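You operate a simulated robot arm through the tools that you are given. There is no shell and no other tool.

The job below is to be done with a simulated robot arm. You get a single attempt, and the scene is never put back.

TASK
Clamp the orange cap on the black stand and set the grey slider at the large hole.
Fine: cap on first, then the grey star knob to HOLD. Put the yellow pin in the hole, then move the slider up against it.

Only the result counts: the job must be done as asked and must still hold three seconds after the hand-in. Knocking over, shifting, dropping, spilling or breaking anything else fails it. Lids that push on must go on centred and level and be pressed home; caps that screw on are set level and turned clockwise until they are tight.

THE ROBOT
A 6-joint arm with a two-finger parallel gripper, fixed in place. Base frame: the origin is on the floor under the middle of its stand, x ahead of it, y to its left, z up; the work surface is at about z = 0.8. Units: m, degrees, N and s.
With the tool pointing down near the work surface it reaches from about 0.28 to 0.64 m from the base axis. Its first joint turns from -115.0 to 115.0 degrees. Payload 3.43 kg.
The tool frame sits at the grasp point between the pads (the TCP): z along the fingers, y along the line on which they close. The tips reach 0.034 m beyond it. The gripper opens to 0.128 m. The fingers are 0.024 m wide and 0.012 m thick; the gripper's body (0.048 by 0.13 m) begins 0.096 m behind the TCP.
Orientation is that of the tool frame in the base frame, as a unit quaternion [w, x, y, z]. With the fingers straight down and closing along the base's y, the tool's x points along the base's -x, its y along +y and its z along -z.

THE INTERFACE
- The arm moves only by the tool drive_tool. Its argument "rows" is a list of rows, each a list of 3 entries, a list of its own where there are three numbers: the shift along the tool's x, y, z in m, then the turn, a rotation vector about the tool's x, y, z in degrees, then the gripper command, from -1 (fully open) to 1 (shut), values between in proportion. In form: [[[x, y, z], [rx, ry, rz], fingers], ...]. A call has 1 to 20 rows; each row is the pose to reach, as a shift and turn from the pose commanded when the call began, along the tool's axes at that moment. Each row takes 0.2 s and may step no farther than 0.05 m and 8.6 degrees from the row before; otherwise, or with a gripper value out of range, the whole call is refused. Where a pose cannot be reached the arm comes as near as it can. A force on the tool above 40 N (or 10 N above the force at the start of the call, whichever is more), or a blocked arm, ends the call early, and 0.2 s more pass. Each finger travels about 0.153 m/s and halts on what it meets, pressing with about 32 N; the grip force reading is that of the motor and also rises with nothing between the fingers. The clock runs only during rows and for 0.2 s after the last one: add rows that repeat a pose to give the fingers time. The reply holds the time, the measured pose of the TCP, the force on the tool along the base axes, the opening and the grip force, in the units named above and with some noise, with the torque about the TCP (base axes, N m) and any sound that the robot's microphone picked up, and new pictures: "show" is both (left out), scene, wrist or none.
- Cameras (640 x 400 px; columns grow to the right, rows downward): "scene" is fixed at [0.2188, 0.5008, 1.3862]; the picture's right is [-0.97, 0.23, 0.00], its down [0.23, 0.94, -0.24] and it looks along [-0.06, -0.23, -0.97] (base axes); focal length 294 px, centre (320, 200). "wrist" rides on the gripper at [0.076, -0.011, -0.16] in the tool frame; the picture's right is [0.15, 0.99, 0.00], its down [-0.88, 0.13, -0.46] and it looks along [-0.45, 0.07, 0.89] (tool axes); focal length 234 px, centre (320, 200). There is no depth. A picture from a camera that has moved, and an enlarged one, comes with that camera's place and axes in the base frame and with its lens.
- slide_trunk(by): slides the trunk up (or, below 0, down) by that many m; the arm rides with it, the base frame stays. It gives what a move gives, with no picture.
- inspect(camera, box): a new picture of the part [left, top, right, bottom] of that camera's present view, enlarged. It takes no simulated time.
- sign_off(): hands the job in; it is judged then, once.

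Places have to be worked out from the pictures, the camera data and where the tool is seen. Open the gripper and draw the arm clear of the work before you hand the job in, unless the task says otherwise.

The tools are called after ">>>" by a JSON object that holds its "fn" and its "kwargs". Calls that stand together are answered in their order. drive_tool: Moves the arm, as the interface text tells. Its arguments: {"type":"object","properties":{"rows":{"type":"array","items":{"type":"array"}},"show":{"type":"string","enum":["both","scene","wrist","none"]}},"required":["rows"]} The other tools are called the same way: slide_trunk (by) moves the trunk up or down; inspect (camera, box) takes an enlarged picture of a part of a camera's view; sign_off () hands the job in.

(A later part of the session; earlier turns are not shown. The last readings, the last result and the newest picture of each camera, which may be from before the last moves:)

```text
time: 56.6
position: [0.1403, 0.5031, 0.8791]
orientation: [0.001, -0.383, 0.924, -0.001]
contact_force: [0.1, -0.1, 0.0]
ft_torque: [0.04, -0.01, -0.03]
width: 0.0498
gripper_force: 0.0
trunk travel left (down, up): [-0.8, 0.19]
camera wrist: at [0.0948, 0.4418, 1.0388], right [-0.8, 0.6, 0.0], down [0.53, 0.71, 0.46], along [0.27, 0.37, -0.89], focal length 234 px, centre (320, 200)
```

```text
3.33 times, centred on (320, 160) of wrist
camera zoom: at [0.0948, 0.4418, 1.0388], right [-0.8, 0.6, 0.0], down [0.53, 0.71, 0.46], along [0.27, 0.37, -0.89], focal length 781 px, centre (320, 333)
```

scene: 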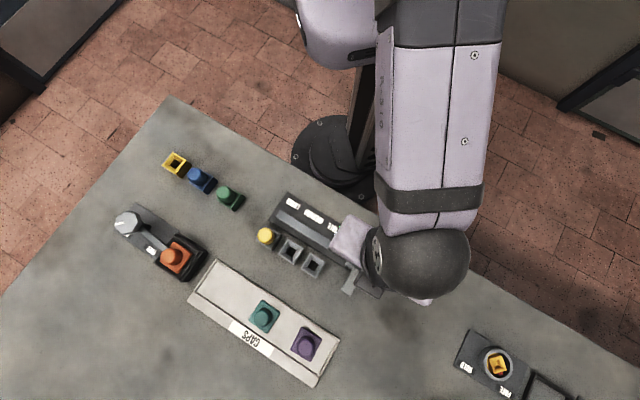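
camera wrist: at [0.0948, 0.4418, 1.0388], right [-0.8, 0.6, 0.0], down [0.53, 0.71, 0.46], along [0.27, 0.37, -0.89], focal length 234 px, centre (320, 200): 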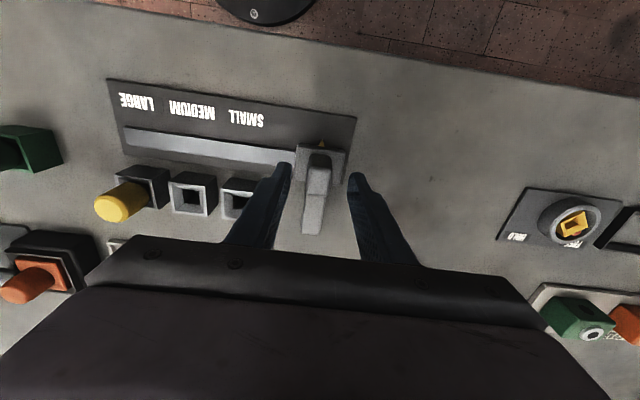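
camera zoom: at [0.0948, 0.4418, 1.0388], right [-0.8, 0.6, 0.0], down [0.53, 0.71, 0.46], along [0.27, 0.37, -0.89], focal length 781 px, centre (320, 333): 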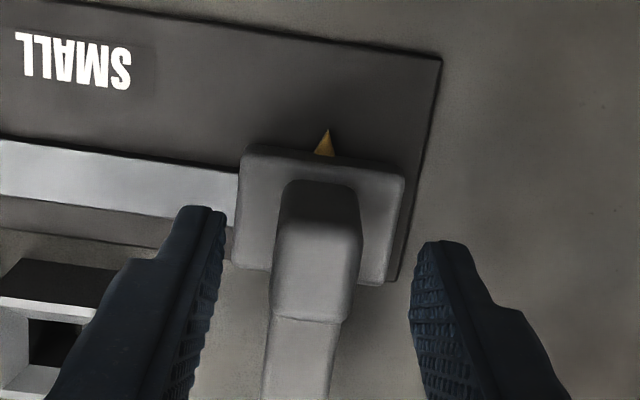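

The handle top is at z ≈ 0.857 and the block beneath is at about 0.827. I lower 7 mm more and close on the handle.

>>> {"fn": "drive_tool", "kwargs": {"rows": [[[0.0, 0.0, 0.004], [0, 0, 0], 0.22], [[0.0, 0.0, 0.007], [0, 0, 0], 0.22], [[0.0, 0.0, 0.007], [0, 0, 0], 0.4], [[0.0, 0.0, 0.007], [0, 0, 0], 0.6], [[0.0, 0.0, 0.007], [0, 0, 0], 0.8], [[0.0, 0.0, 0.007], [0, 0, 0], 0.8]], "show": "wrist"}}

>>> {"fn": "inspect", "kwargs": {"camera": "wrist", "box": [240, 100, 400, 220]}}

```text
time: 58.0
position: [0.1423, 0.5024, 0.8719]
orientation: [0.001, -0.383, 0.924, 0.0]
contact_force: [4.8, -4.1, -0.8]
ft_torque: [0.01, -0.13, 0.03]
width: 0.022
gripper_force: 45.4
trunk travel left (down, up): [-0.8, 0.19]
camera wrist: at [0.0959, 0.4413, 1.0316], right [-0.8, 0.6, 0.0], down [0.53, 0.72, 0.45], along [0.27, 0.36, -0.89], focal length 234 px, centre (320, 200)
```

wrist: 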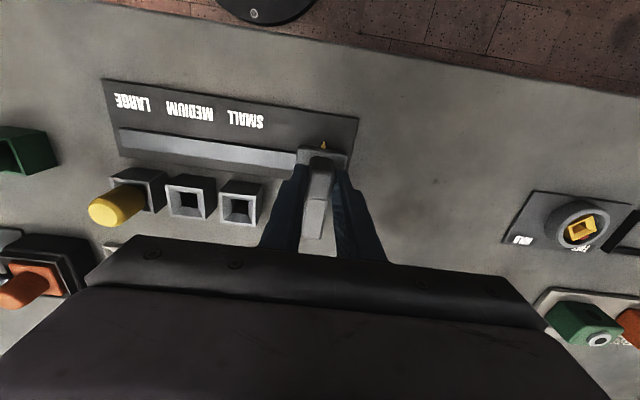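

```text
3.33 times, centred on (320, 160) of wrist
camera zoom: at [0.0959, 0.4413, 1.0316], right [-0.8, 0.6, 0.0], down [0.53, 0.72, 0.45], along [0.27, 0.36, -0.89], focal length 781 px, centre (320, 333)
```

zoom: 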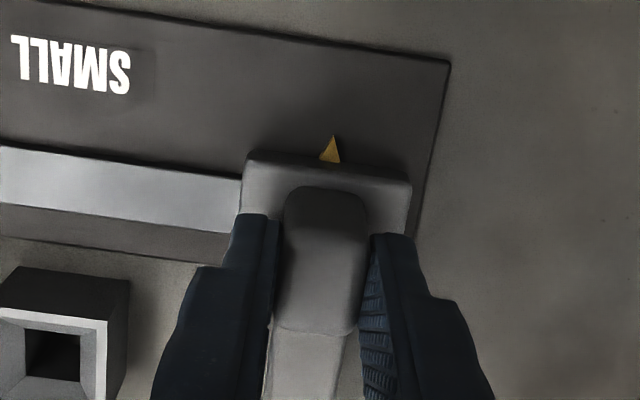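

The handle is held (22 mm). I start sliding along the rail toward LARGE (tool −y), first 30 mm to feel the friction.

>>> {"fn": "drive_tool", "kwargs": {"rows": [[[0.0, -0.01, 0.0], [0, 0, 0], 0.85], [[0.0, -0.02, 0.0], [0, 0, 0], 0.85], [[0.0, -0.03, 0.0], [0, 0, 0], 0.85], [[0.0, -0.03, 0.0], [0, 0, 0], 0.85]], "show": "wrist"}}

>>> {"fn": "inspect", "kwargs": {"camera": "wrist", "box": [140, 80, 400, 260]}}

```text
time: 59.0
position: [0.162, 0.481, 0.8718]
orientation: [0.0, -0.383, 0.924, 0.0]
contact_force: [-1.1, 0.3, -5.7]
ft_torque: [0.67, -0.24, -0.13]
width: 0.0219
gripper_force: 44.6
trunk travel left (down, up): [-0.8, 0.19]
camera wrist: at [0.116, 0.4211, 1.0316], right [-0.8, 0.6, 0.0], down [0.53, 0.72, 0.46], along [0.27, 0.36, -0.89], focal length 234 px, centre (320, 200)
```

wrist: 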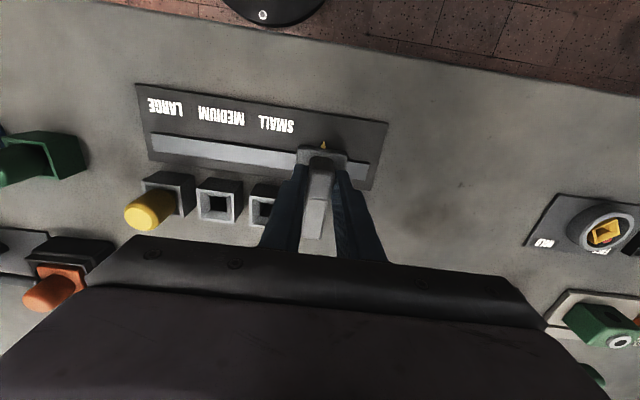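

```text
2.22 times, centred on (270, 170) of wrist
camera zoom: at [0.116, 0.4211, 1.0316], right [-0.8, 0.6, 0.0], down [0.53, 0.72, 0.46], along [0.27, 0.36, -0.89], focal length 520 px, centre (431, 267)
```

zoom: 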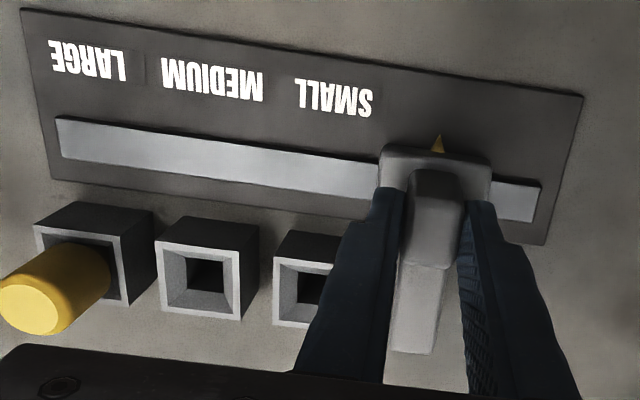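

It slides freely. I continue 80 mm further, then stop short of the pin.

>>> {"fn": "drive_tool", "kwargs": {"rows": [[[0.0, -0.015, 0.0], [0, 0, 0], 0.85], [[0.0, -0.03, 0.0], [0, 0, 0], 0.85], [[0.0, -0.045, 0.0], [0, 0, 0], 0.85], [[0.0, -0.06, 0.0], [0, 0, 0], 0.85], [[0.0, -0.075, 0.0], [0, 0, 0], 0.85], [[0.0, -0.08, 0.0], [0, 0, 0], 0.85], [[0.0, -0.08, 0.0], [0, 0, 0], 0.85]], "show": "both"}}

>>> {"fn": "inspect", "kwargs": {"camera": "wrist", "box": [200, 80, 400, 240]}}

>>> {"fn": "inspect", "kwargs": {"camera": "scene", "box": [230, 190, 350, 280]}}

```text
time: 60.6
position: [0.2187, 0.4278, 0.8729]
orientation: [0.001, -0.383, 0.924, 0.001]
contact_force: [-1.3, 0.8, 4.5]
ft_torque: [-0.94, 1.08, -0.02]
width: 0.022
gripper_force: 45.6
trunk travel left (down, up): [-0.8, 0.19]
camera wrist: at [0.1722, 0.3644, 1.0315], right [-0.8, 0.6, 0.0], down [0.53, 0.71, 0.46], along [0.27, 0.37, -0.89], focal length 234 px, centre (320, 200)
```

scene: 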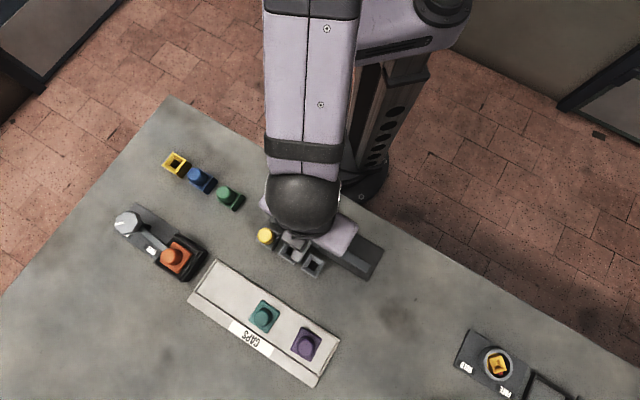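
wrist: 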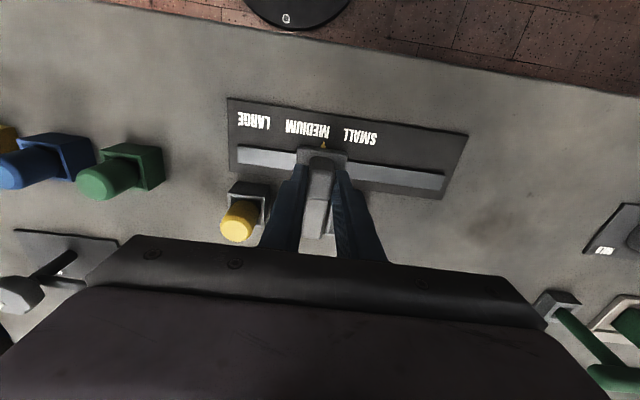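

```text
2.50 times, centred on (300, 160) of wrist
camera zoom: at [0.1722, 0.3644, 1.0315], right [-0.8, 0.6, 0.0], down [0.53, 0.71, 0.46], along [0.27, 0.37, -0.89], focal length 585 px, centre (370, 300)
```

zoom: 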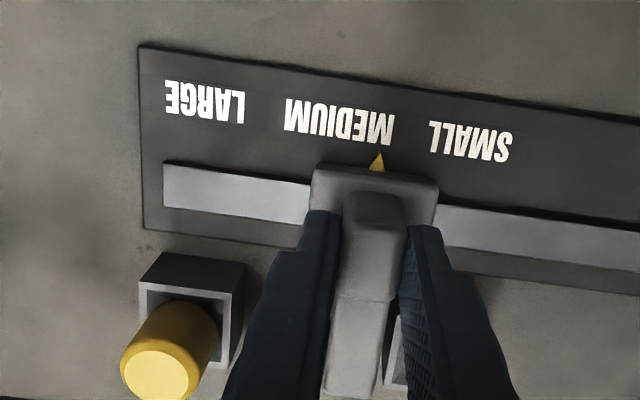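

```text
4.44 times, centred on (290, 235) of scene
camera zoom: at [0.2188, 0.5008, 1.3862], right [-0.97, 0.23, 0.0], down [0.23, 0.94, -0.24], along [-0.06, -0.23, -0.97], focal length 1304 px, centre (453, 44)
```

zoom: 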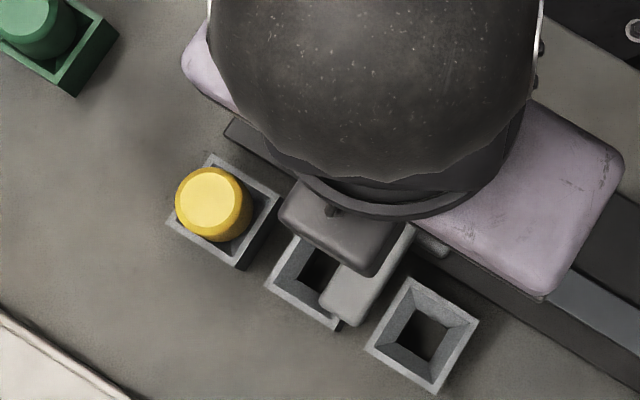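

The slider is passing over the medium hole; I estimate about 46 mm left until it touches the pin. I go 35 mm, then finish in small steps.

>>> {"fn": "drive_tool", "kwargs": {"rows": [[[0.0, -0.01, 0.0], [0, 0, 0], 0.85], [[0.0, -0.02, 0.0], [0, 0, 0], 0.85], [[0.0, -0.03, 0.0], [0, 0, 0], 0.85], [[0.0, -0.035, 0.0], [0, 0, 0], 0.85], [[0.0, -0.035, 0.0], [0, 0, 0], 0.85]], "show": "both"}}

>>> {"fn": "inspect", "kwargs": {"camera": "wrist", "box": [200, 80, 400, 240]}}

>>> {"fn": "inspect", "kwargs": {"camera": "scene", "box": [230, 190, 350, 280]}}

```text
time: 61.9
position: [0.2438, 0.402, 0.8712]
orientation: [0.002, -0.382, 0.924, 0.0]
contact_force: [-0.1, 2.7, 4.8]
ft_torque: [0.58, -0.41, -0.07]
width: 0.022
gripper_force: 44.8
trunk travel left (down, up): [-0.8, 0.19]
camera wrist: at [0.1969, 0.3393, 1.0313], right [-0.8, 0.6, 0.0], down [0.53, 0.71, 0.46], along [0.27, 0.37, -0.89], focal length 234 px, centre (320, 200)
```

scene: 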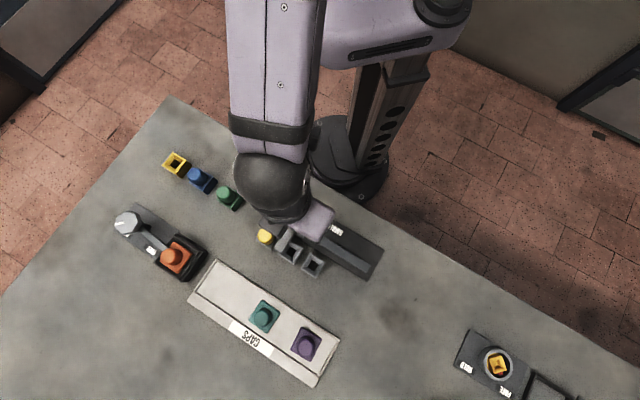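
wrist: 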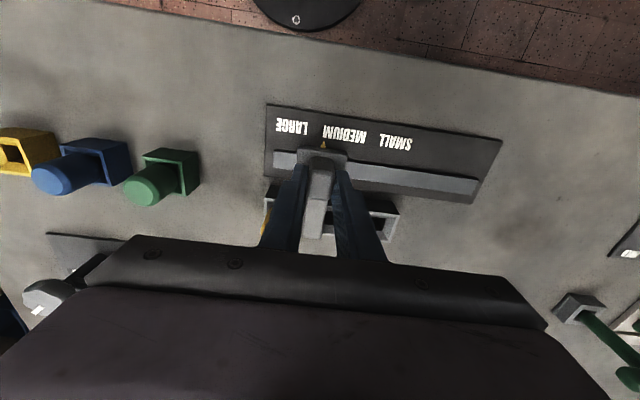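

```text
2.50 times, centred on (300, 160) of wrist
camera zoom: at [0.1969, 0.3393, 1.0313], right [-0.8, 0.6, 0.0], down [0.53, 0.71, 0.46], along [0.27, 0.37, -0.89], focal length 585 px, centre (370, 300)
```

zoom: 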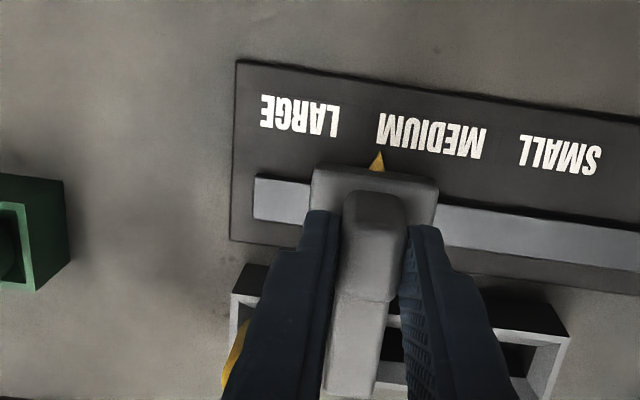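

```text
4.44 times, centred on (290, 235) of scene
camera zoom: at [0.2188, 0.5008, 1.3862], right [-0.97, 0.23, 0.0], down [0.23, 0.94, -0.24], along [-0.06, -0.23, -0.97], focal length 1304 px, centre (453, 44)
```

zoom: 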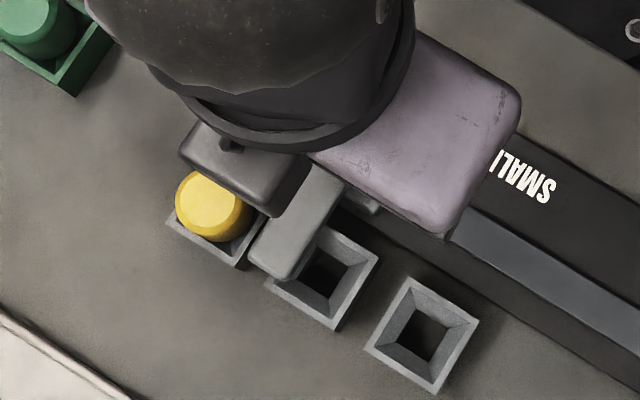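

About 10 mm remain before contact. I step 2 mm at a time, watching the push force along the rail.

>>> {"fn": "drive_tool", "kwargs": {"rows": [[[0.0, -0.002, 0.0], [0, 0, 0], 0.85], [[0.0, -0.004, 0.0], [0, 0, 0], 0.85], [[0.0, -0.006, 0.0], [0, 0, 0], 0.85], [[0.0, -0.006, 0.0], [0, 0, 0], 0.85]], "show": "none"}}

>>> {"fn": "inspect", "kwargs": {"camera": "scene", "box": [240, 210, 310, 270]}}

```text
time: 62.9
position: [0.2481, 0.3961, 0.872]
orientation: [0.0, -0.382, 0.924, 0.0]
contact_force: [3.2, 4.8, -2.9]
ft_torque: [1.17, -1.03, 0.04]
width: 0.0216
gripper_force: 44.6
trunk travel left (down, up): [-0.8, 0.19]
```

```text
6.67 times, centred on (275, 240) of scene
camera zoom: at [0.2188, 0.5008, 1.3862], right [-0.97, 0.23, 0.0], down [0.23, 0.94, -0.24], along [-0.06, -0.23, -0.97], focal length 1957 px, centre (620, -67)
```

zoom: 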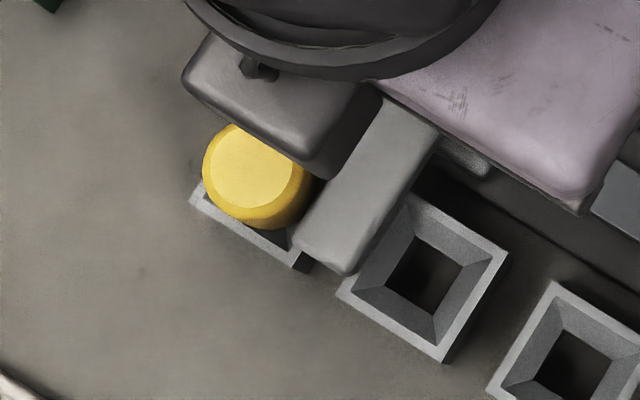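

The arm's edge is nearly at the pin. I advance in 1 mm steps.

>>> {"fn": "drive_tool", "kwargs": {"rows": [[[0.0, -0.001, 0.0], [0, 0, 0], 0.85], [[0.0, -0.002, 0.0], [0, 0, 0], 0.85], [[0.0, -0.003, 0.0], [0, 0, 0], 0.85], [[0.0, -0.003, 0.0], [0, 0, 0], 0.85]], "show": "none"}}

>>> {"fn": "inspect", "kwargs": {"camera": "scene", "box": [240, 210, 310, 270]}}

```text
time: 63.9
position: [0.2494, 0.3947, 0.8718]
orientation: [-0.001, -0.383, 0.924, -0.002]
contact_force: [1.6, 3.3, -4.3]
ft_torque: [1.04, -0.65, 0.0]
width: 0.0221
gripper_force: 45.1
trunk travel left (down, up): [-0.8, 0.19]
```

```text
6.67 times, centred on (275, 240) of scene
camera zoom: at [0.2188, 0.5008, 1.3862], right [-0.97, 0.23, 0.0], down [0.23, 0.94, -0.24], along [-0.06, -0.23, -0.97], focal length 1957 px, centre (620, -67)
```

zoom: 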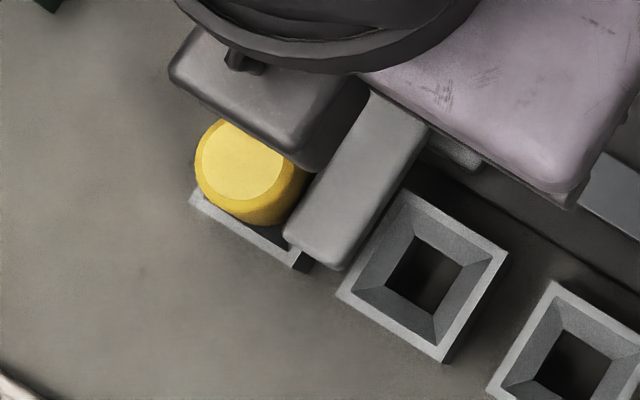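

The pin's top moved about 2 mm in the last step, so the slider arm is touching it. I stop here, ease back 1 mm to take the load off the pin, release the handle and rise to inspect.

>>> {"fn": "drive_tool", "kwargs": {"rows": [[[0.0, 0.001, 0.0], [0, 0, 0], 0.85], [[0.0, 0.001, 0.0], [0, 0, 0], 0.85], [[0.0, 0.001, 0.0], [0, 0, 0], 0.5], [[0.0, 0.001, 0.0], [0, 0, 0], 0.3], [[0.0, 0.001, 0.0], [0, 0, 0], 0.3], [[0.0, 0.001, -0.03], [0, 0, 0], 0.3], [[0.01, 0.001, -0.06], [0, 0, 0], 0.1], [[0.03, 0.02, -0.09], [0, 0, 0], -0.5], [[0.05, 0.04, -0.1], [0, 0, 0], -1], [[0.05, 0.04, -0.1], [0, 0, 0], -1]], "show": "both"}}

>>> {"fn": "inspect", "kwargs": {"camera": "wrist", "box": [240, 90, 420, 230]}}

>>> {"fn": "inspect", "kwargs": {"camera": "scene", "box": [230, 190, 350, 280]}}

```text
time: 66.0
position: [0.185, 0.3882, 0.9735]
orientation: [0.0, -0.383, 0.924, -0.001]
contact_force: [0.1, 0.6, -0.1]
ft_torque: [0.01, 0.01, -0.01]
width: 0.128
gripper_force: 0.0
trunk travel left (down, up): [-0.8, 0.19]
camera wrist: at [0.1394, 0.3263, 1.1322], right [-0.8, 0.6, 0.0], down [0.53, 0.71, 0.46], along [0.27, 0.36, -0.89], focal length 234 px, centre (320, 200)
```

scene: 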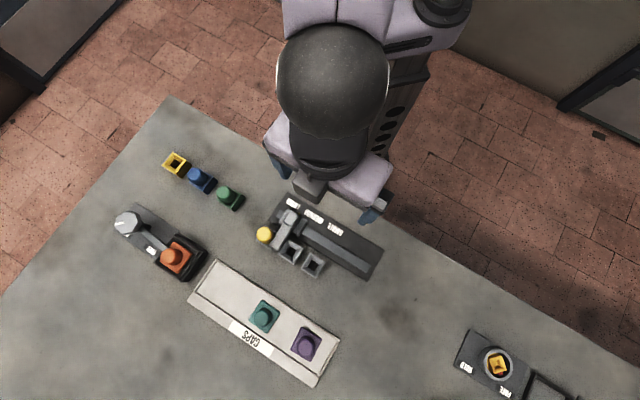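
wrist: 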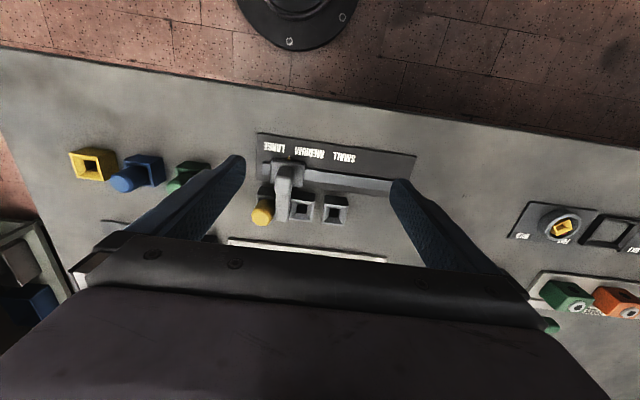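

```text
2.86 times, centred on (330, 160) of wrist
camera zoom: at [0.1394, 0.3263, 1.1322], right [-0.8, 0.6, 0.0], down [0.53, 0.71, 0.46], along [0.27, 0.36, -0.89], focal length 669 px, centre (291, 314)
```

zoom: 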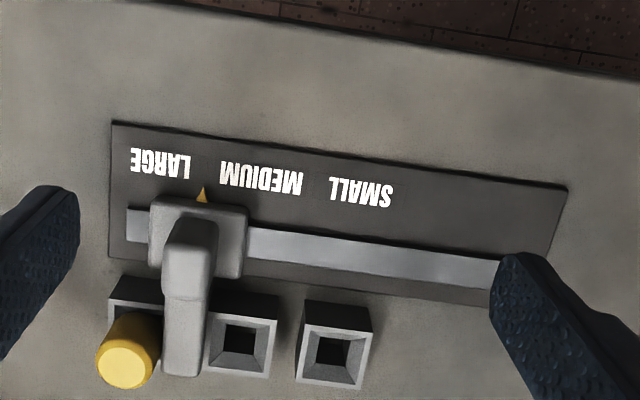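

```text
4.44 times, centred on (290, 235) of scene
camera zoom: at [0.2188, 0.5008, 1.3862], right [-0.97, 0.23, 0.0], down [0.23, 0.94, -0.24], along [-0.06, -0.23, -0.97], focal length 1304 px, centre (453, 44)
```

zoom: 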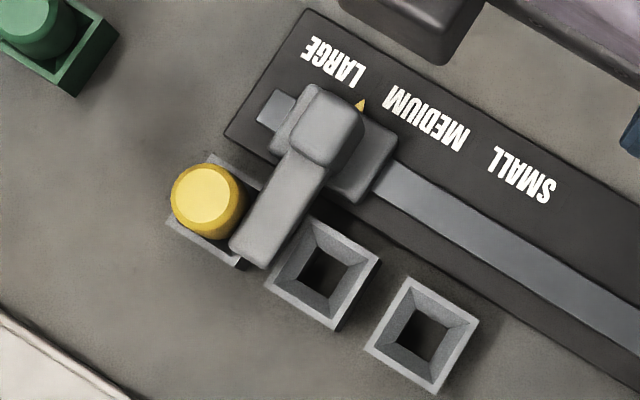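

The slider's arm is against the pin and its pointer is under LARGE. I look closely at the pin to check that it's still upright and seated.

>>> {"fn": "inspect", "kwargs": {"camera": "scene", "box": [250, 215, 300, 260]}}

>>> {"fn": "inspect", "kwargs": {"camera": "wrist", "box": [240, 160, 320, 230]}}

>>> {"fn": "inspect", "kwargs": {"camera": "scene", "box": [100, 195, 220, 290]}}

```text
8.89 times, centred on (275, 238) of scene
camera zoom: at [0.2188, 0.5008, 1.3862], right [-0.97, 0.23, 0.0], down [0.23, 0.94, -0.24], along [-0.06, -0.23, -0.97], focal length 2609 px, centre (720, -133)
```

zoom: 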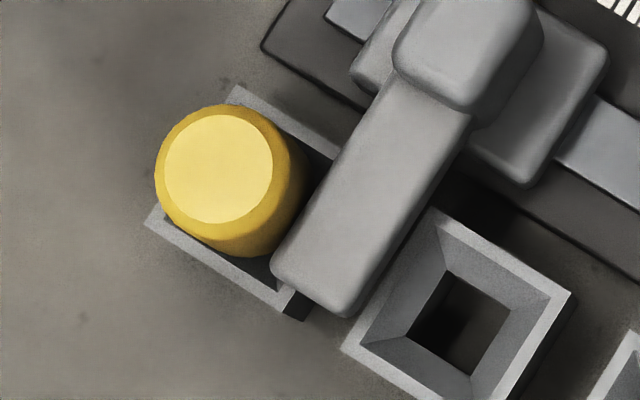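

```text
5.71 times, centred on (280, 195) of wrist
camera zoom: at [0.1394, 0.3263, 1.1322], right [-0.8, 0.6, 0.0], down [0.53, 0.71, 0.46], along [0.27, 0.36, -0.89], focal length 1338 px, centre (549, 229)
```

zoom: 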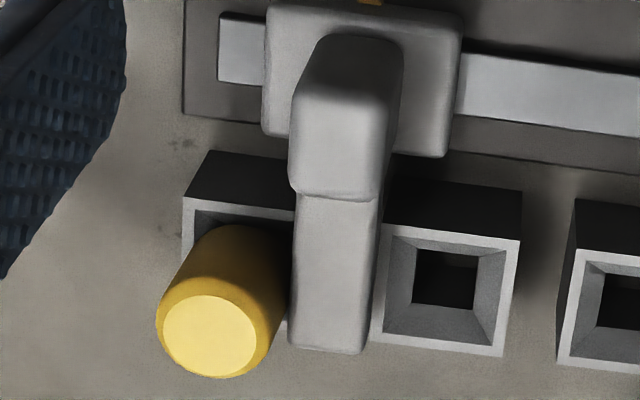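

```text
4.21 times, centred on (160, 242) of scene
camera zoom: at [0.2188, 0.5008, 1.3862], right [-0.97, 0.23, 0.0], down [0.23, 0.94, -0.24], along [-0.06, -0.23, -0.97], focal length 1236 px, centre (994, 21)
```

zoom: 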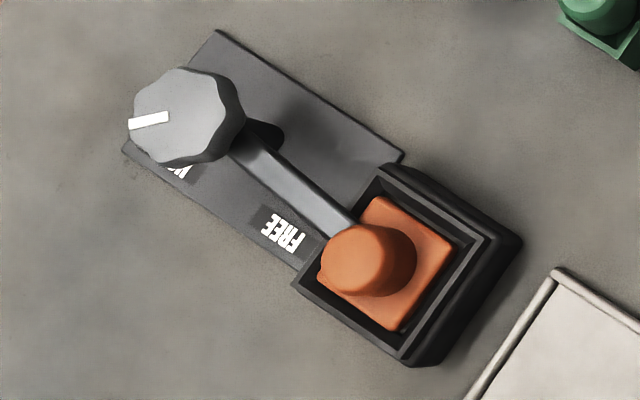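

Clamp side looks right: knob at HOLD and the lever over the cap. I move the wrist camera in line with the pin–slider gap to judge contact and tilt.

>>> {"fn": "drive_tool", "kwargs": {"rows": [[[-0.01, -0.02, 0.01], [0, 0, 0], -1], [[-0.03, -0.04, 0.025], [0, 0, 0], -1], [[-0.03, -0.04, 0.025], [0, 0, 0], -1]], "show": "wrist"}}

>>> {"fn": "inspect", "kwargs": {"camera": "wrist", "box": [290, 120, 370, 190]}}

```text
time: 66.8
position: [0.2355, 0.3793, 0.9477]
orientation: [0.0, -0.384, 0.924, -0.001]
contact_force: [0.3, 0.0, 0.3]
ft_torque: [-0.01, 0.02, -0.01]
width: 0.1282
gripper_force: 0.0
trunk travel left (down, up): [-0.8, 0.19]
camera wrist: at [0.1889, 0.3176, 1.1071], right [-0.8, 0.6, 0.0], down [0.53, 0.72, 0.46], along [0.27, 0.37, -0.89], focal length 234 px, centre (320, 200)
```

wrist: 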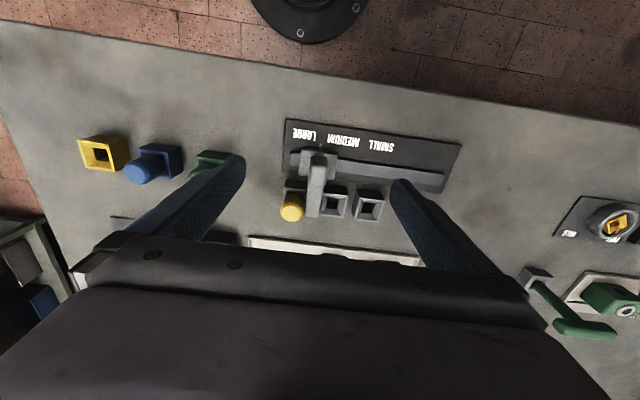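

```text
5.71 times, centred on (330, 155) of wrist
camera zoom: at [0.1889, 0.3176, 1.1071], right [-0.8, 0.6, 0.0], down [0.53, 0.72, 0.46], along [0.27, 0.37, -0.89], focal length 1338 px, centre (263, 457)
```

zoom: 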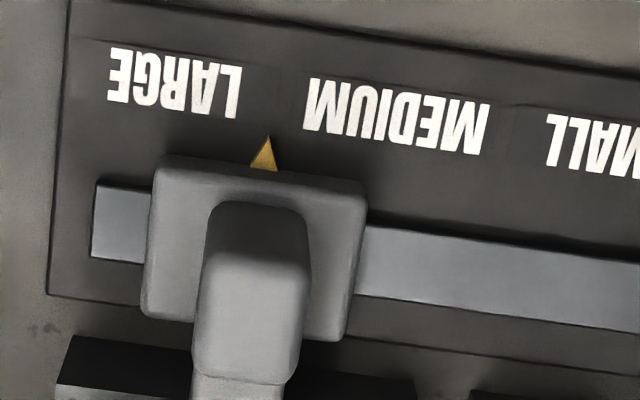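

The pointer sits at the right end of LARGE, which fits the slider stopped by the pin. I zoom in on the pin and arm.

>>> {"fn": "inspect", "kwargs": {"camera": "wrist", "box": [270, 170, 350, 235]}}

```text
6.15 times, centred on (310, 202) of wrist
camera zoom: at [0.1889, 0.3176, 1.1071], right [-0.8, 0.6, 0.0], down [0.53, 0.72, 0.46], along [0.27, 0.37, -0.89], focal length 1441 px, centre (382, 185)
```

zoom: 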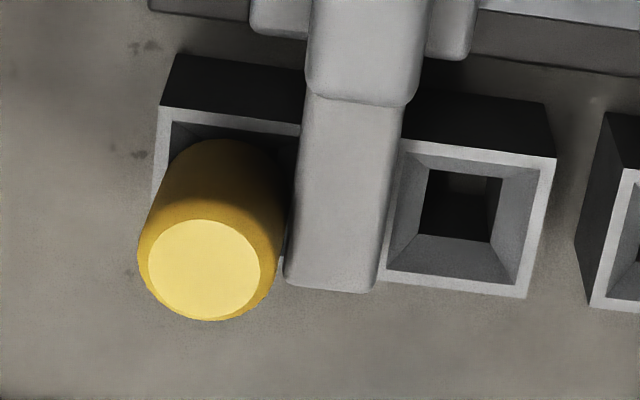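

The pin stands vertical, with a gap of about 1.4 mm to the slider arm. I'll close the fingers, lower them behind the handle and nudge the slider gently into contact.

>>> {"fn": "drive_tool", "kwargs": {"rows": [[[-0.0201, 0.0305, 0.0], [0, 0, 0], 0.0], [[-0.0201, 0.0305, 0.0], [0, 0, 0], 1.0], [[-0.0201, 0.0305, 0.0], [0, 0, 0], 1.0], [[-0.0201, 0.0305, 0.025], [0, 0, 0], 1.0], [[-0.0201, 0.0305, 0.05], [0, 0, 0], 1.0], [[-0.0201, 0.0305, 0.069], [0, 0, 0], 1.0], [[-0.0201, 0.0305, 0.069], [0, 0, 0], 1.0]], "show": "wrist"}}

>>> {"fn": "inspect", "kwargs": {"camera": "wrist", "box": [240, 110, 370, 220]}}

>>> {"fn": "inspect", "kwargs": {"camera": "scene", "box": [250, 215, 300, 260]}}

```text
time: 68.5
position: [0.2275, 0.4148, 0.8774]
orientation: [0.001, -0.383, 0.924, -0.001]
contact_force: [0.3, 0.5, 0.2]
ft_torque: [0.0, -0.02, 0.01]
width: 0.0
gripper_force: 32.2
trunk travel left (down, up): [-0.8, 0.19]
camera wrist: at [0.1817, 0.3533, 1.0369], right [-0.8, 0.6, 0.0], down [0.53, 0.71, 0.46], along [0.27, 0.37, -0.89], focal length 234 px, centre (320, 200)
```

wrist: 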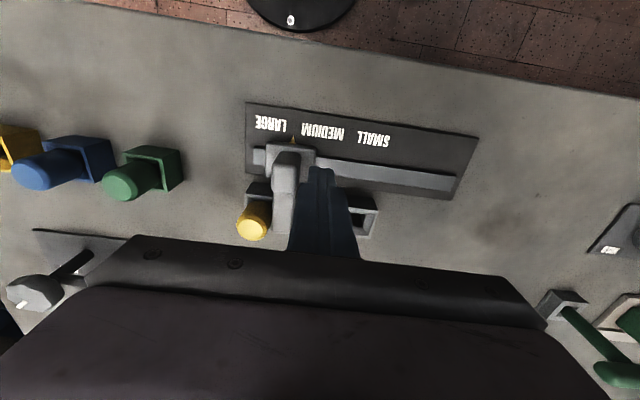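

```text
3.64 times, centred on (305, 165) of wrist
camera zoom: at [0.1817, 0.3533, 1.0369], right [-0.8, 0.6, 0.0], down [0.53, 0.71, 0.46], along [0.27, 0.37, -0.89], focal length 852 px, centre (374, 327)
```

zoom: 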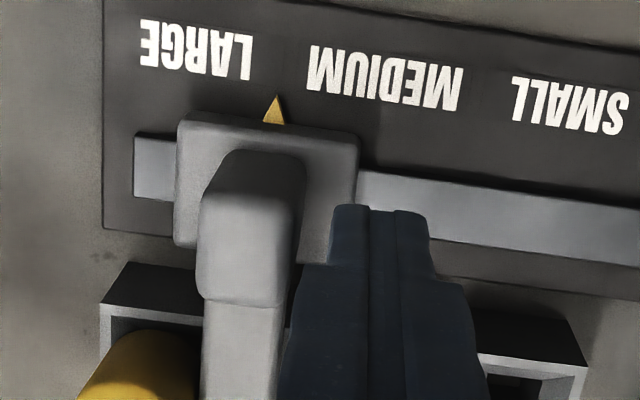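

```text
8.89 times, centred on (275, 238) of scene
camera zoom: at [0.2188, 0.5008, 1.3862], right [-0.97, 0.23, 0.0], down [0.23, 0.94, -0.24], along [-0.06, -0.23, -0.97], focal length 2609 px, centre (720, -133)
```

zoom: 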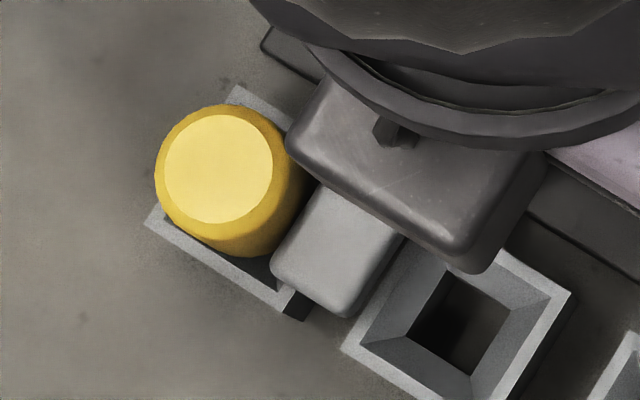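

There is a gap of about 6 mm between fingers and handle. I move left 6 mm in steps until they touch, then check the scene view.

>>> {"fn": "drive_tool", "kwargs": {"rows": [[[0.0, -0.003, 0.0], [0, 0, 0], 1.0], [[0.0, -0.005, 0.0], [0, 0, 0], 1.0], [[0.0, -0.006, 0.0], [0, 0, 0], 1.0], [[0.0, -0.006, 0.0], [0, 0, 0], 1.0]], "show": "none"}}

>>> {"fn": "inspect", "kwargs": {"camera": "scene", "box": [250, 215, 300, 260]}}

>>> {"fn": "inspect", "kwargs": {"camera": "wrist", "box": [240, 110, 370, 220]}}

```text
time: 69.5
position: [0.2318, 0.4111, 0.8777]
orientation: [0.0, -0.383, 0.924, 0.0]
contact_force: [0.1, -0.1, -0.1]
ft_torque: [0.02, 0.02, 0.03]
width: 0.0001
gripper_force: 32.3
trunk travel left (down, up): [-0.8, 0.19]
```

```text
8.89 times, centred on (275, 238) of scene
camera zoom: at [0.2188, 0.5008, 1.3862], right [-0.97, 0.23, 0.0], down [0.23, 0.94, -0.24], along [-0.06, -0.23, -0.97], focal length 2609 px, centre (720, -133)
```

zoom: 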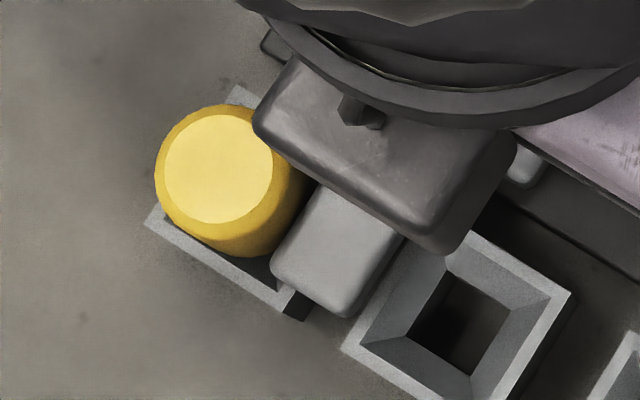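

```text
3.64 times, centred on (305, 165) of wrist
camera zoom: at [0.1857, 0.3493, 1.0372], right [-0.8, 0.6, 0.0], down [0.53, 0.71, 0.46], along [0.27, 0.37, -0.89], focal length 852 px, centre (374, 327)
```

zoom: 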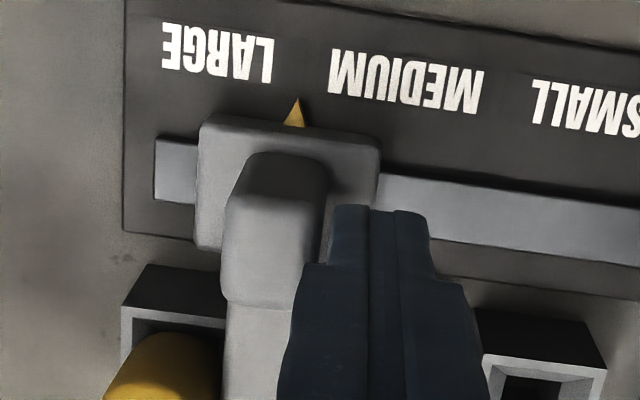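

Nearly touching. I advance another 1.5 mm.

>>> {"fn": "drive_tool", "kwargs": {"rows": [[[0.0, -0.0008, 0.0], [0, 0, 0], 1.0], [[0.0, -0.0015, 0.0], [0, 0, 0], 1.0], [[0.0, -0.0015, 0.0], [0, 0, 0], 1.0]], "show": "none"}}

>>> {"fn": "inspect", "kwargs": {"camera": "scene", "box": [250, 215, 300, 260]}}

```text
time: 70.2
position: [0.2321, 0.4107, 0.8773]
orientation: [0.001, -0.383, 0.924, -0.001]
contact_force: [-0.7, -0.4, 0.1]
ft_torque: [0.0, -0.02, 0.02]
width: 0.0003
gripper_force: 31.8
trunk travel left (down, up): [-0.8, 0.19]
```

```text
8.89 times, centred on (275, 238) of scene
camera zoom: at [0.2188, 0.5008, 1.3862], right [-0.97, 0.23, 0.0], down [0.23, 0.94, -0.24], along [-0.06, -0.23, -0.97], focal length 2609 px, centre (720, -133)
```

zoom: 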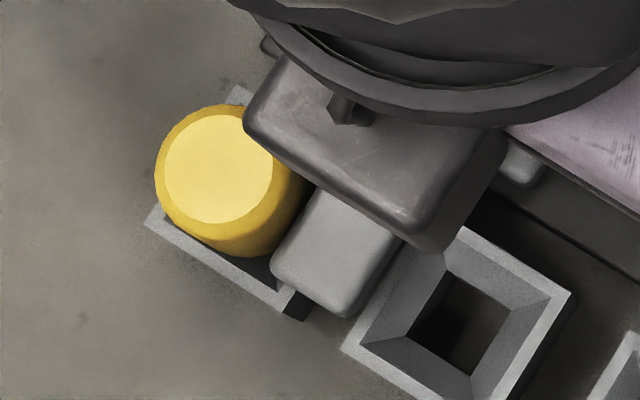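

The slider hasn't moved yet. I advance another 1 mm and compare.

>>> {"fn": "drive_tool", "kwargs": {"rows": [[[0.0, -0.0005, 0.0], [0, 0, 0], 1.0], [[0.0, -0.001, 0.0], [0, 0, 0], 1.0], [[0.0, -0.001, 0.0], [0, 0, 0], 1.0]], "show": "none"}}

>>> {"fn": "inspect", "kwargs": {"camera": "scene", "box": [250, 215, 300, 260]}}

```text
time: 71.0
position: [0.2333, 0.41, 0.8781]
orientation: [0.0, -0.383, 0.924, -0.001]
contact_force: [0.3, -0.7, 0.1]
ft_torque: [0.02, -0.02, 0.0]
width: 0.0
gripper_force: 31.8
trunk travel left (down, up): [-0.8, 0.19]
```

```text
8.89 times, centred on (275, 238) of scene
camera zoom: at [0.2188, 0.5008, 1.3862], right [-0.97, 0.23, 0.0], down [0.23, 0.94, -0.24], along [-0.06, -0.23, -0.97], focal length 2609 px, centre (720, -133)
```

zoom: 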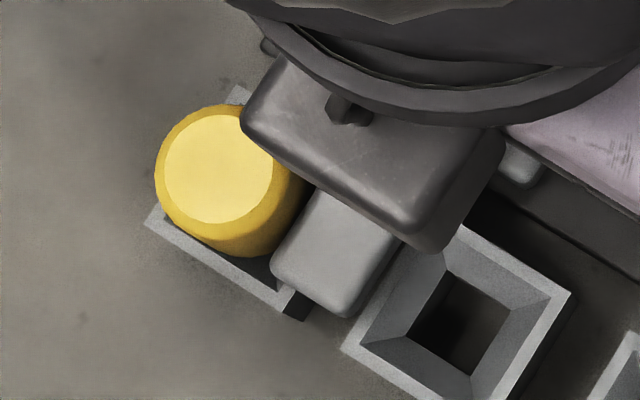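

Still no motion of the slider; I advance 1 mm more.

>>> {"fn": "drive_tool", "kwargs": {"rows": [[[0.0, -0.0005, 0.0], [0, 0, 0], 1.0], [[0.0, -0.001, 0.0], [0, 0, 0], 1.0], [[0.0, -0.001, 0.0], [0, 0, 0], 1.0]], "show": "none"}}

>>> {"fn": "inspect", "kwargs": {"camera": "scene", "box": [250, 215, 300, 260]}}

>>> {"fn": "inspect", "kwargs": {"camera": "wrist", "box": [240, 110, 370, 220]}}

```text
time: 71.8
position: [0.2339, 0.4093, 0.877]
orientation: [-0.001, -0.382, 0.924, -0.001]
contact_force: [0.5, -0.3, -0.7]
ft_torque: [0.0, 0.0, -0.01]
width: 0.0002
gripper_force: 31.9
trunk travel left (down, up): [-0.8, 0.19]
```

```text
8.89 times, centred on (275, 238) of scene
camera zoom: at [0.2188, 0.5008, 1.3862], right [-0.97, 0.23, 0.0], down [0.23, 0.94, -0.24], along [-0.06, -0.23, -0.97], focal length 2609 px, centre (720, -133)
```

zoom: 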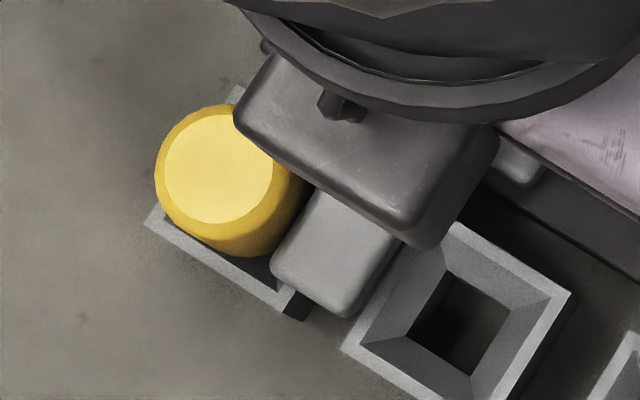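

```text
3.64 times, centred on (305, 165) of wrist
camera zoom: at [0.1882, 0.348, 1.0375], right [-0.8, 0.6, 0.0], down [0.53, 0.71, 0.46], along [0.27, 0.37, -0.89], focal length 852 px, centre (374, 327)
```

zoom: 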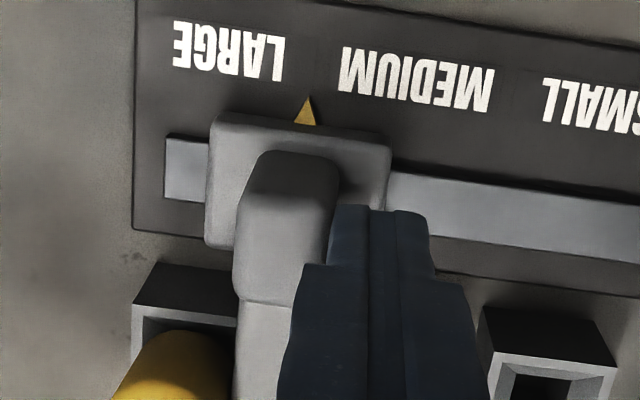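

The finger edge is right at the handle now. I go on in 1 mm increments.

>>> {"fn": "drive_tool", "kwargs": {"rows": [[[0.0, -0.0005, 0.0], [0, 0, 0], 1.0], [[0.0, -0.001, 0.0], [0, 0, 0], 1.0], [[0.0, -0.001, 0.0], [0, 0, 0], 1.0]], "show": "none"}}

>>> {"fn": "inspect", "kwargs": {"camera": "scene", "box": [250, 215, 300, 260]}}

```text
time: 72.7
position: [0.2354, 0.4089, 0.8778]
orientation: [0.002, -0.383, 0.924, 0.0]
contact_force: [-3.3, 3.4, -4.5]
ft_torque: [0.14, 0.12, 0.02]
width: 0.0002
gripper_force: 31.8
trunk travel left (down, up): [-0.8, 0.19]
```

```text
8.89 times, centred on (275, 238) of scene
camera zoom: at [0.2188, 0.5008, 1.3862], right [-0.97, 0.23, 0.0], down [0.23, 0.94, -0.24], along [-0.06, -0.23, -0.97], focal length 2609 px, centre (720, -133)
```

zoom: 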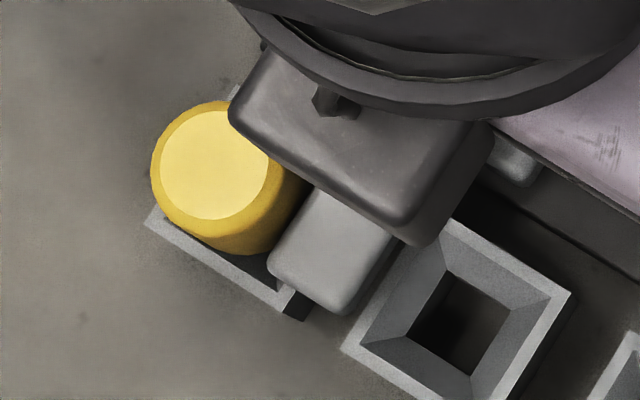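

Contact is confirmed: 4.7 N of reaction, and the slider and pin top moved together about 0.9 mm. The pin's top has now been pushed a few mm in total, so I lift away and check its tilt before deciding whether to ease the slider back.

>>> {"fn": "drive_tool", "kwargs": {"rows": [[[0.0, 0.003, 0.0], [0, 0, 0], 1.0], [[0.0, 0.005, -0.03], [0, 0, 0], 1.0], [[0.02, -0.01, -0.06], [0, 0, 0], 0.3], [[0.02, -0.03, -0.07], [0, 0, 0], -1], [[0.02, -0.03, -0.07], [0, 0, 0], -1]], "show": "both"}}

>>> {"fn": "inspect", "kwargs": {"camera": "wrist", "box": [270, 150, 370, 230]}}

>>> {"fn": "inspect", "kwargs": {"camera": "scene", "box": [250, 215, 300, 260]}}

```text
time: 73.8
position: [0.2413, 0.3727, 0.9469]
orientation: [0.0, -0.383, 0.924, -0.001]
contact_force: [-0.2, -0.5, 0.0]
ft_torque: [-0.01, -0.02, -0.02]
width: 0.1277
gripper_force: 0.0
trunk travel left (down, up): [-0.8, 0.19]
camera wrist: at [0.1971, 0.3109, 1.1075], right [-0.8, 0.6, 0.0], down [0.53, 0.72, 0.46], along [0.27, 0.37, -0.89], focal length 234 px, centre (320, 200)
```

scene: 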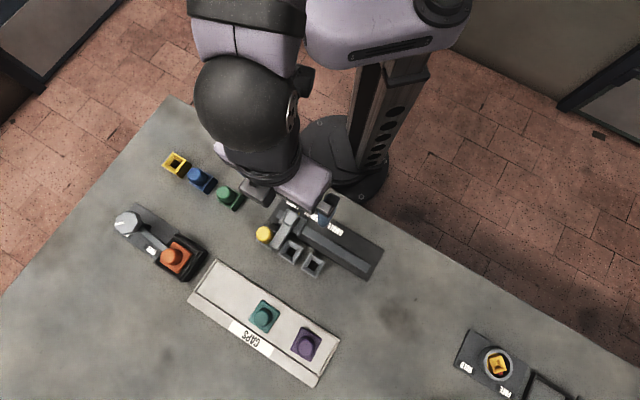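
wrist: 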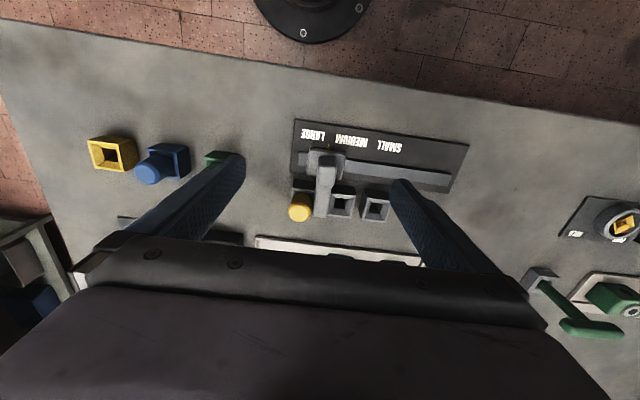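

```text
5.00 times, centred on (320, 190) of wrist
camera zoom: at [0.1971, 0.3109, 1.1075], right [-0.8, 0.6, 0.0], down [0.53, 0.72, 0.46], along [0.27, 0.37, -0.89], focal length 1171 px, centre (320, 250)
```

zoom: 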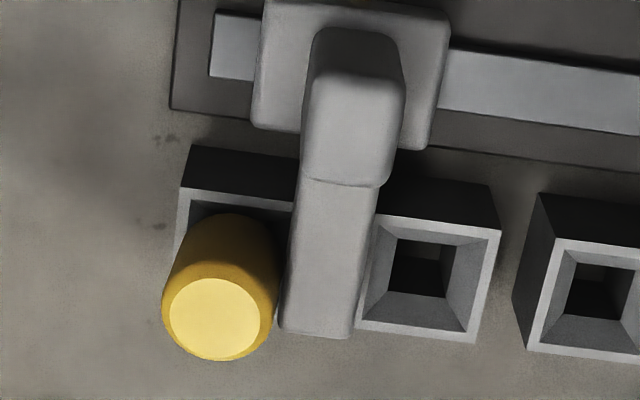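

```text
8.89 times, centred on (275, 238) of scene
camera zoom: at [0.2188, 0.5008, 1.3862], right [-0.97, 0.23, 0.0], down [0.23, 0.94, -0.24], along [-0.06, -0.23, -0.97], focal length 2609 px, centre (720, -133)
```

zoom: 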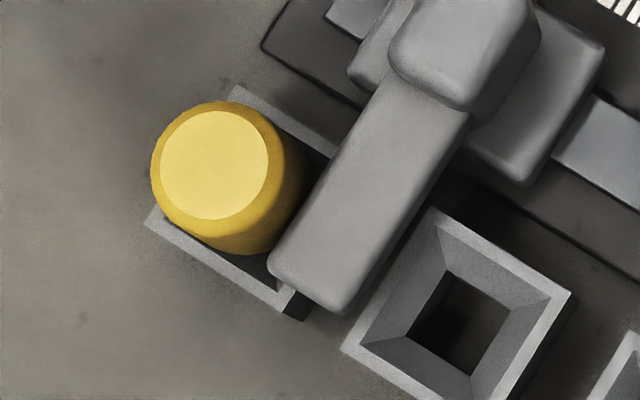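

I zoom tightly on the pin to measure its tilt against the camera's vertical direction.

>>> {"fn": "inspect", "kwargs": {"camera": "wrist", "box": [280, 180, 330, 225]}}

>>> {"fn": "inspect", "kwargs": {"camera": "wrist", "box": [130, 130, 200, 190]}}

```text
8.89 times, centred on (305, 202) of wrist
camera zoom: at [0.1971, 0.3109, 1.1075], right [-0.8, 0.6, 0.0], down [0.53, 0.72, 0.46], along [0.27, 0.37, -0.89], focal length 2082 px, centre (453, 178)
```

zoom: 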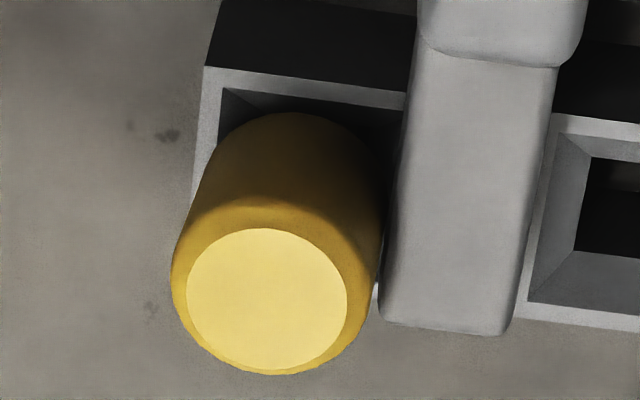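

```text
6.67 times, centred on (165, 160) of wrist
camera zoom: at [0.1971, 0.3109, 1.1075], right [-0.8, 0.6, 0.0], down [0.53, 0.72, 0.46], along [0.27, 0.37, -0.89], focal length 1561 px, centre (1353, 467)
```

zoom: 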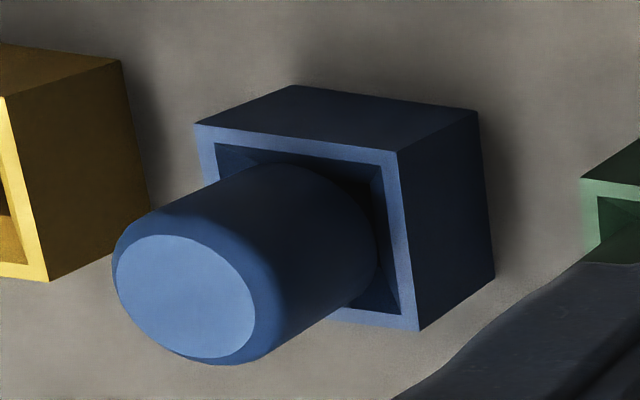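

The pin leans only about 2° with the slider arm touching it, and the slider is at its nominal contact position. Now I re-check the clamp from above before finishing.

>>> {"fn": "drive_tool", "kwargs": {"rows": [[[0.0, 0.0, -0.04], [0, 0, 0], -1], [[-0.03, -0.03, -0.05], [0, 0, 0], -1], [[-0.05, -0.07, -0.05], [0, 0, 0], -1], [[-0.08, -0.11, -0.05], [0, 0, 0], -1], [[-0.1, -0.15, -0.04], [0, 0, 0], -1], [[-0.1, -0.15, -0.04], [0, 0, 0], -1]], "show": "both"}}

>>> {"fn": "inspect", "kwargs": {"camera": "wrist", "box": [230, 110, 400, 235]}}

>>> {"fn": "inspect", "kwargs": {"camera": "scene", "box": [240, 190, 350, 280]}}

```text
time: 75.2
position: [0.4199, 0.3379, 0.9876]
orientation: [-0.001, -0.383, 0.924, -0.001]
contact_force: [-0.1, 0.0, -0.3]
ft_torque: [0.0, -0.01, -0.02]
width: 0.128
gripper_force: 0.1
trunk travel left (down, up): [-0.8, 0.19]
camera wrist: at [0.3737, 0.2764, 1.1476], right [-0.8, 0.6, 0.0], down [0.53, 0.72, 0.46], along [0.27, 0.37, -0.89], focal length 234 px, centre (320, 200)
```

scene: 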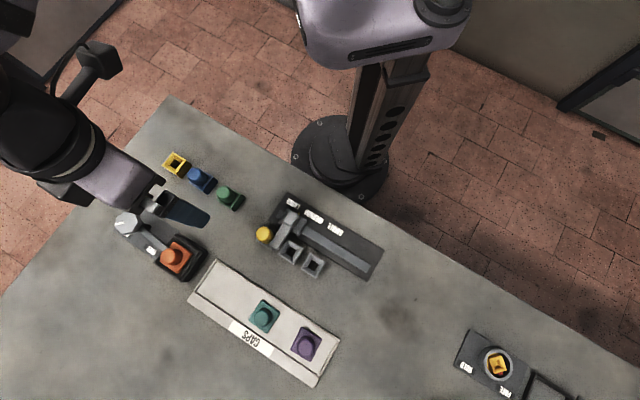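
wrist: 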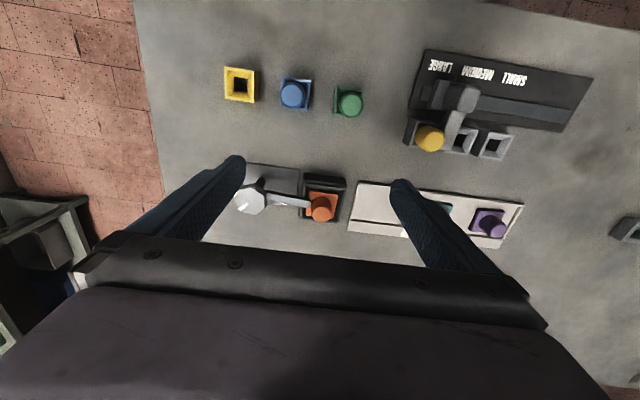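

```text
3.20 times, centred on (315, 172) of wrist
camera zoom: at [0.3737, 0.2764, 1.1476], right [-0.8, 0.6, 0.0], down [0.53, 0.72, 0.46], along [0.27, 0.37, -0.89], focal length 749 px, centre (336, 288)
```

zoom: 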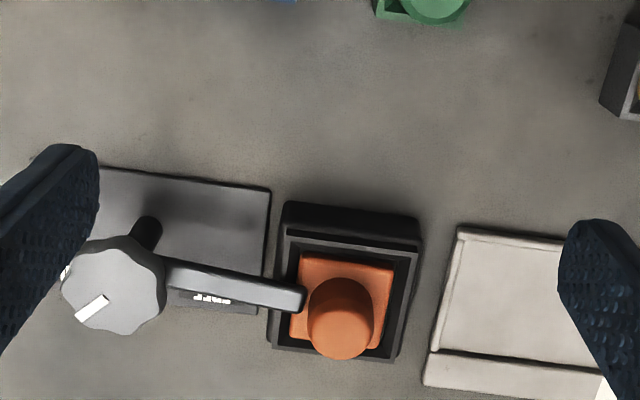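

```text
4.44 times, centred on (295, 235) of scene
camera zoom: at [0.2188, 0.5008, 1.3862], right [-0.97, 0.23, 0.0], down [0.23, 0.94, -0.24], along [-0.06, -0.23, -0.97], focal length 1304 px, centre (431, 44)
```

zoom: 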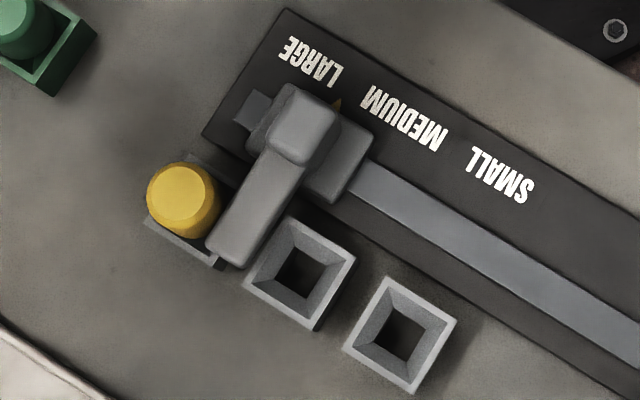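

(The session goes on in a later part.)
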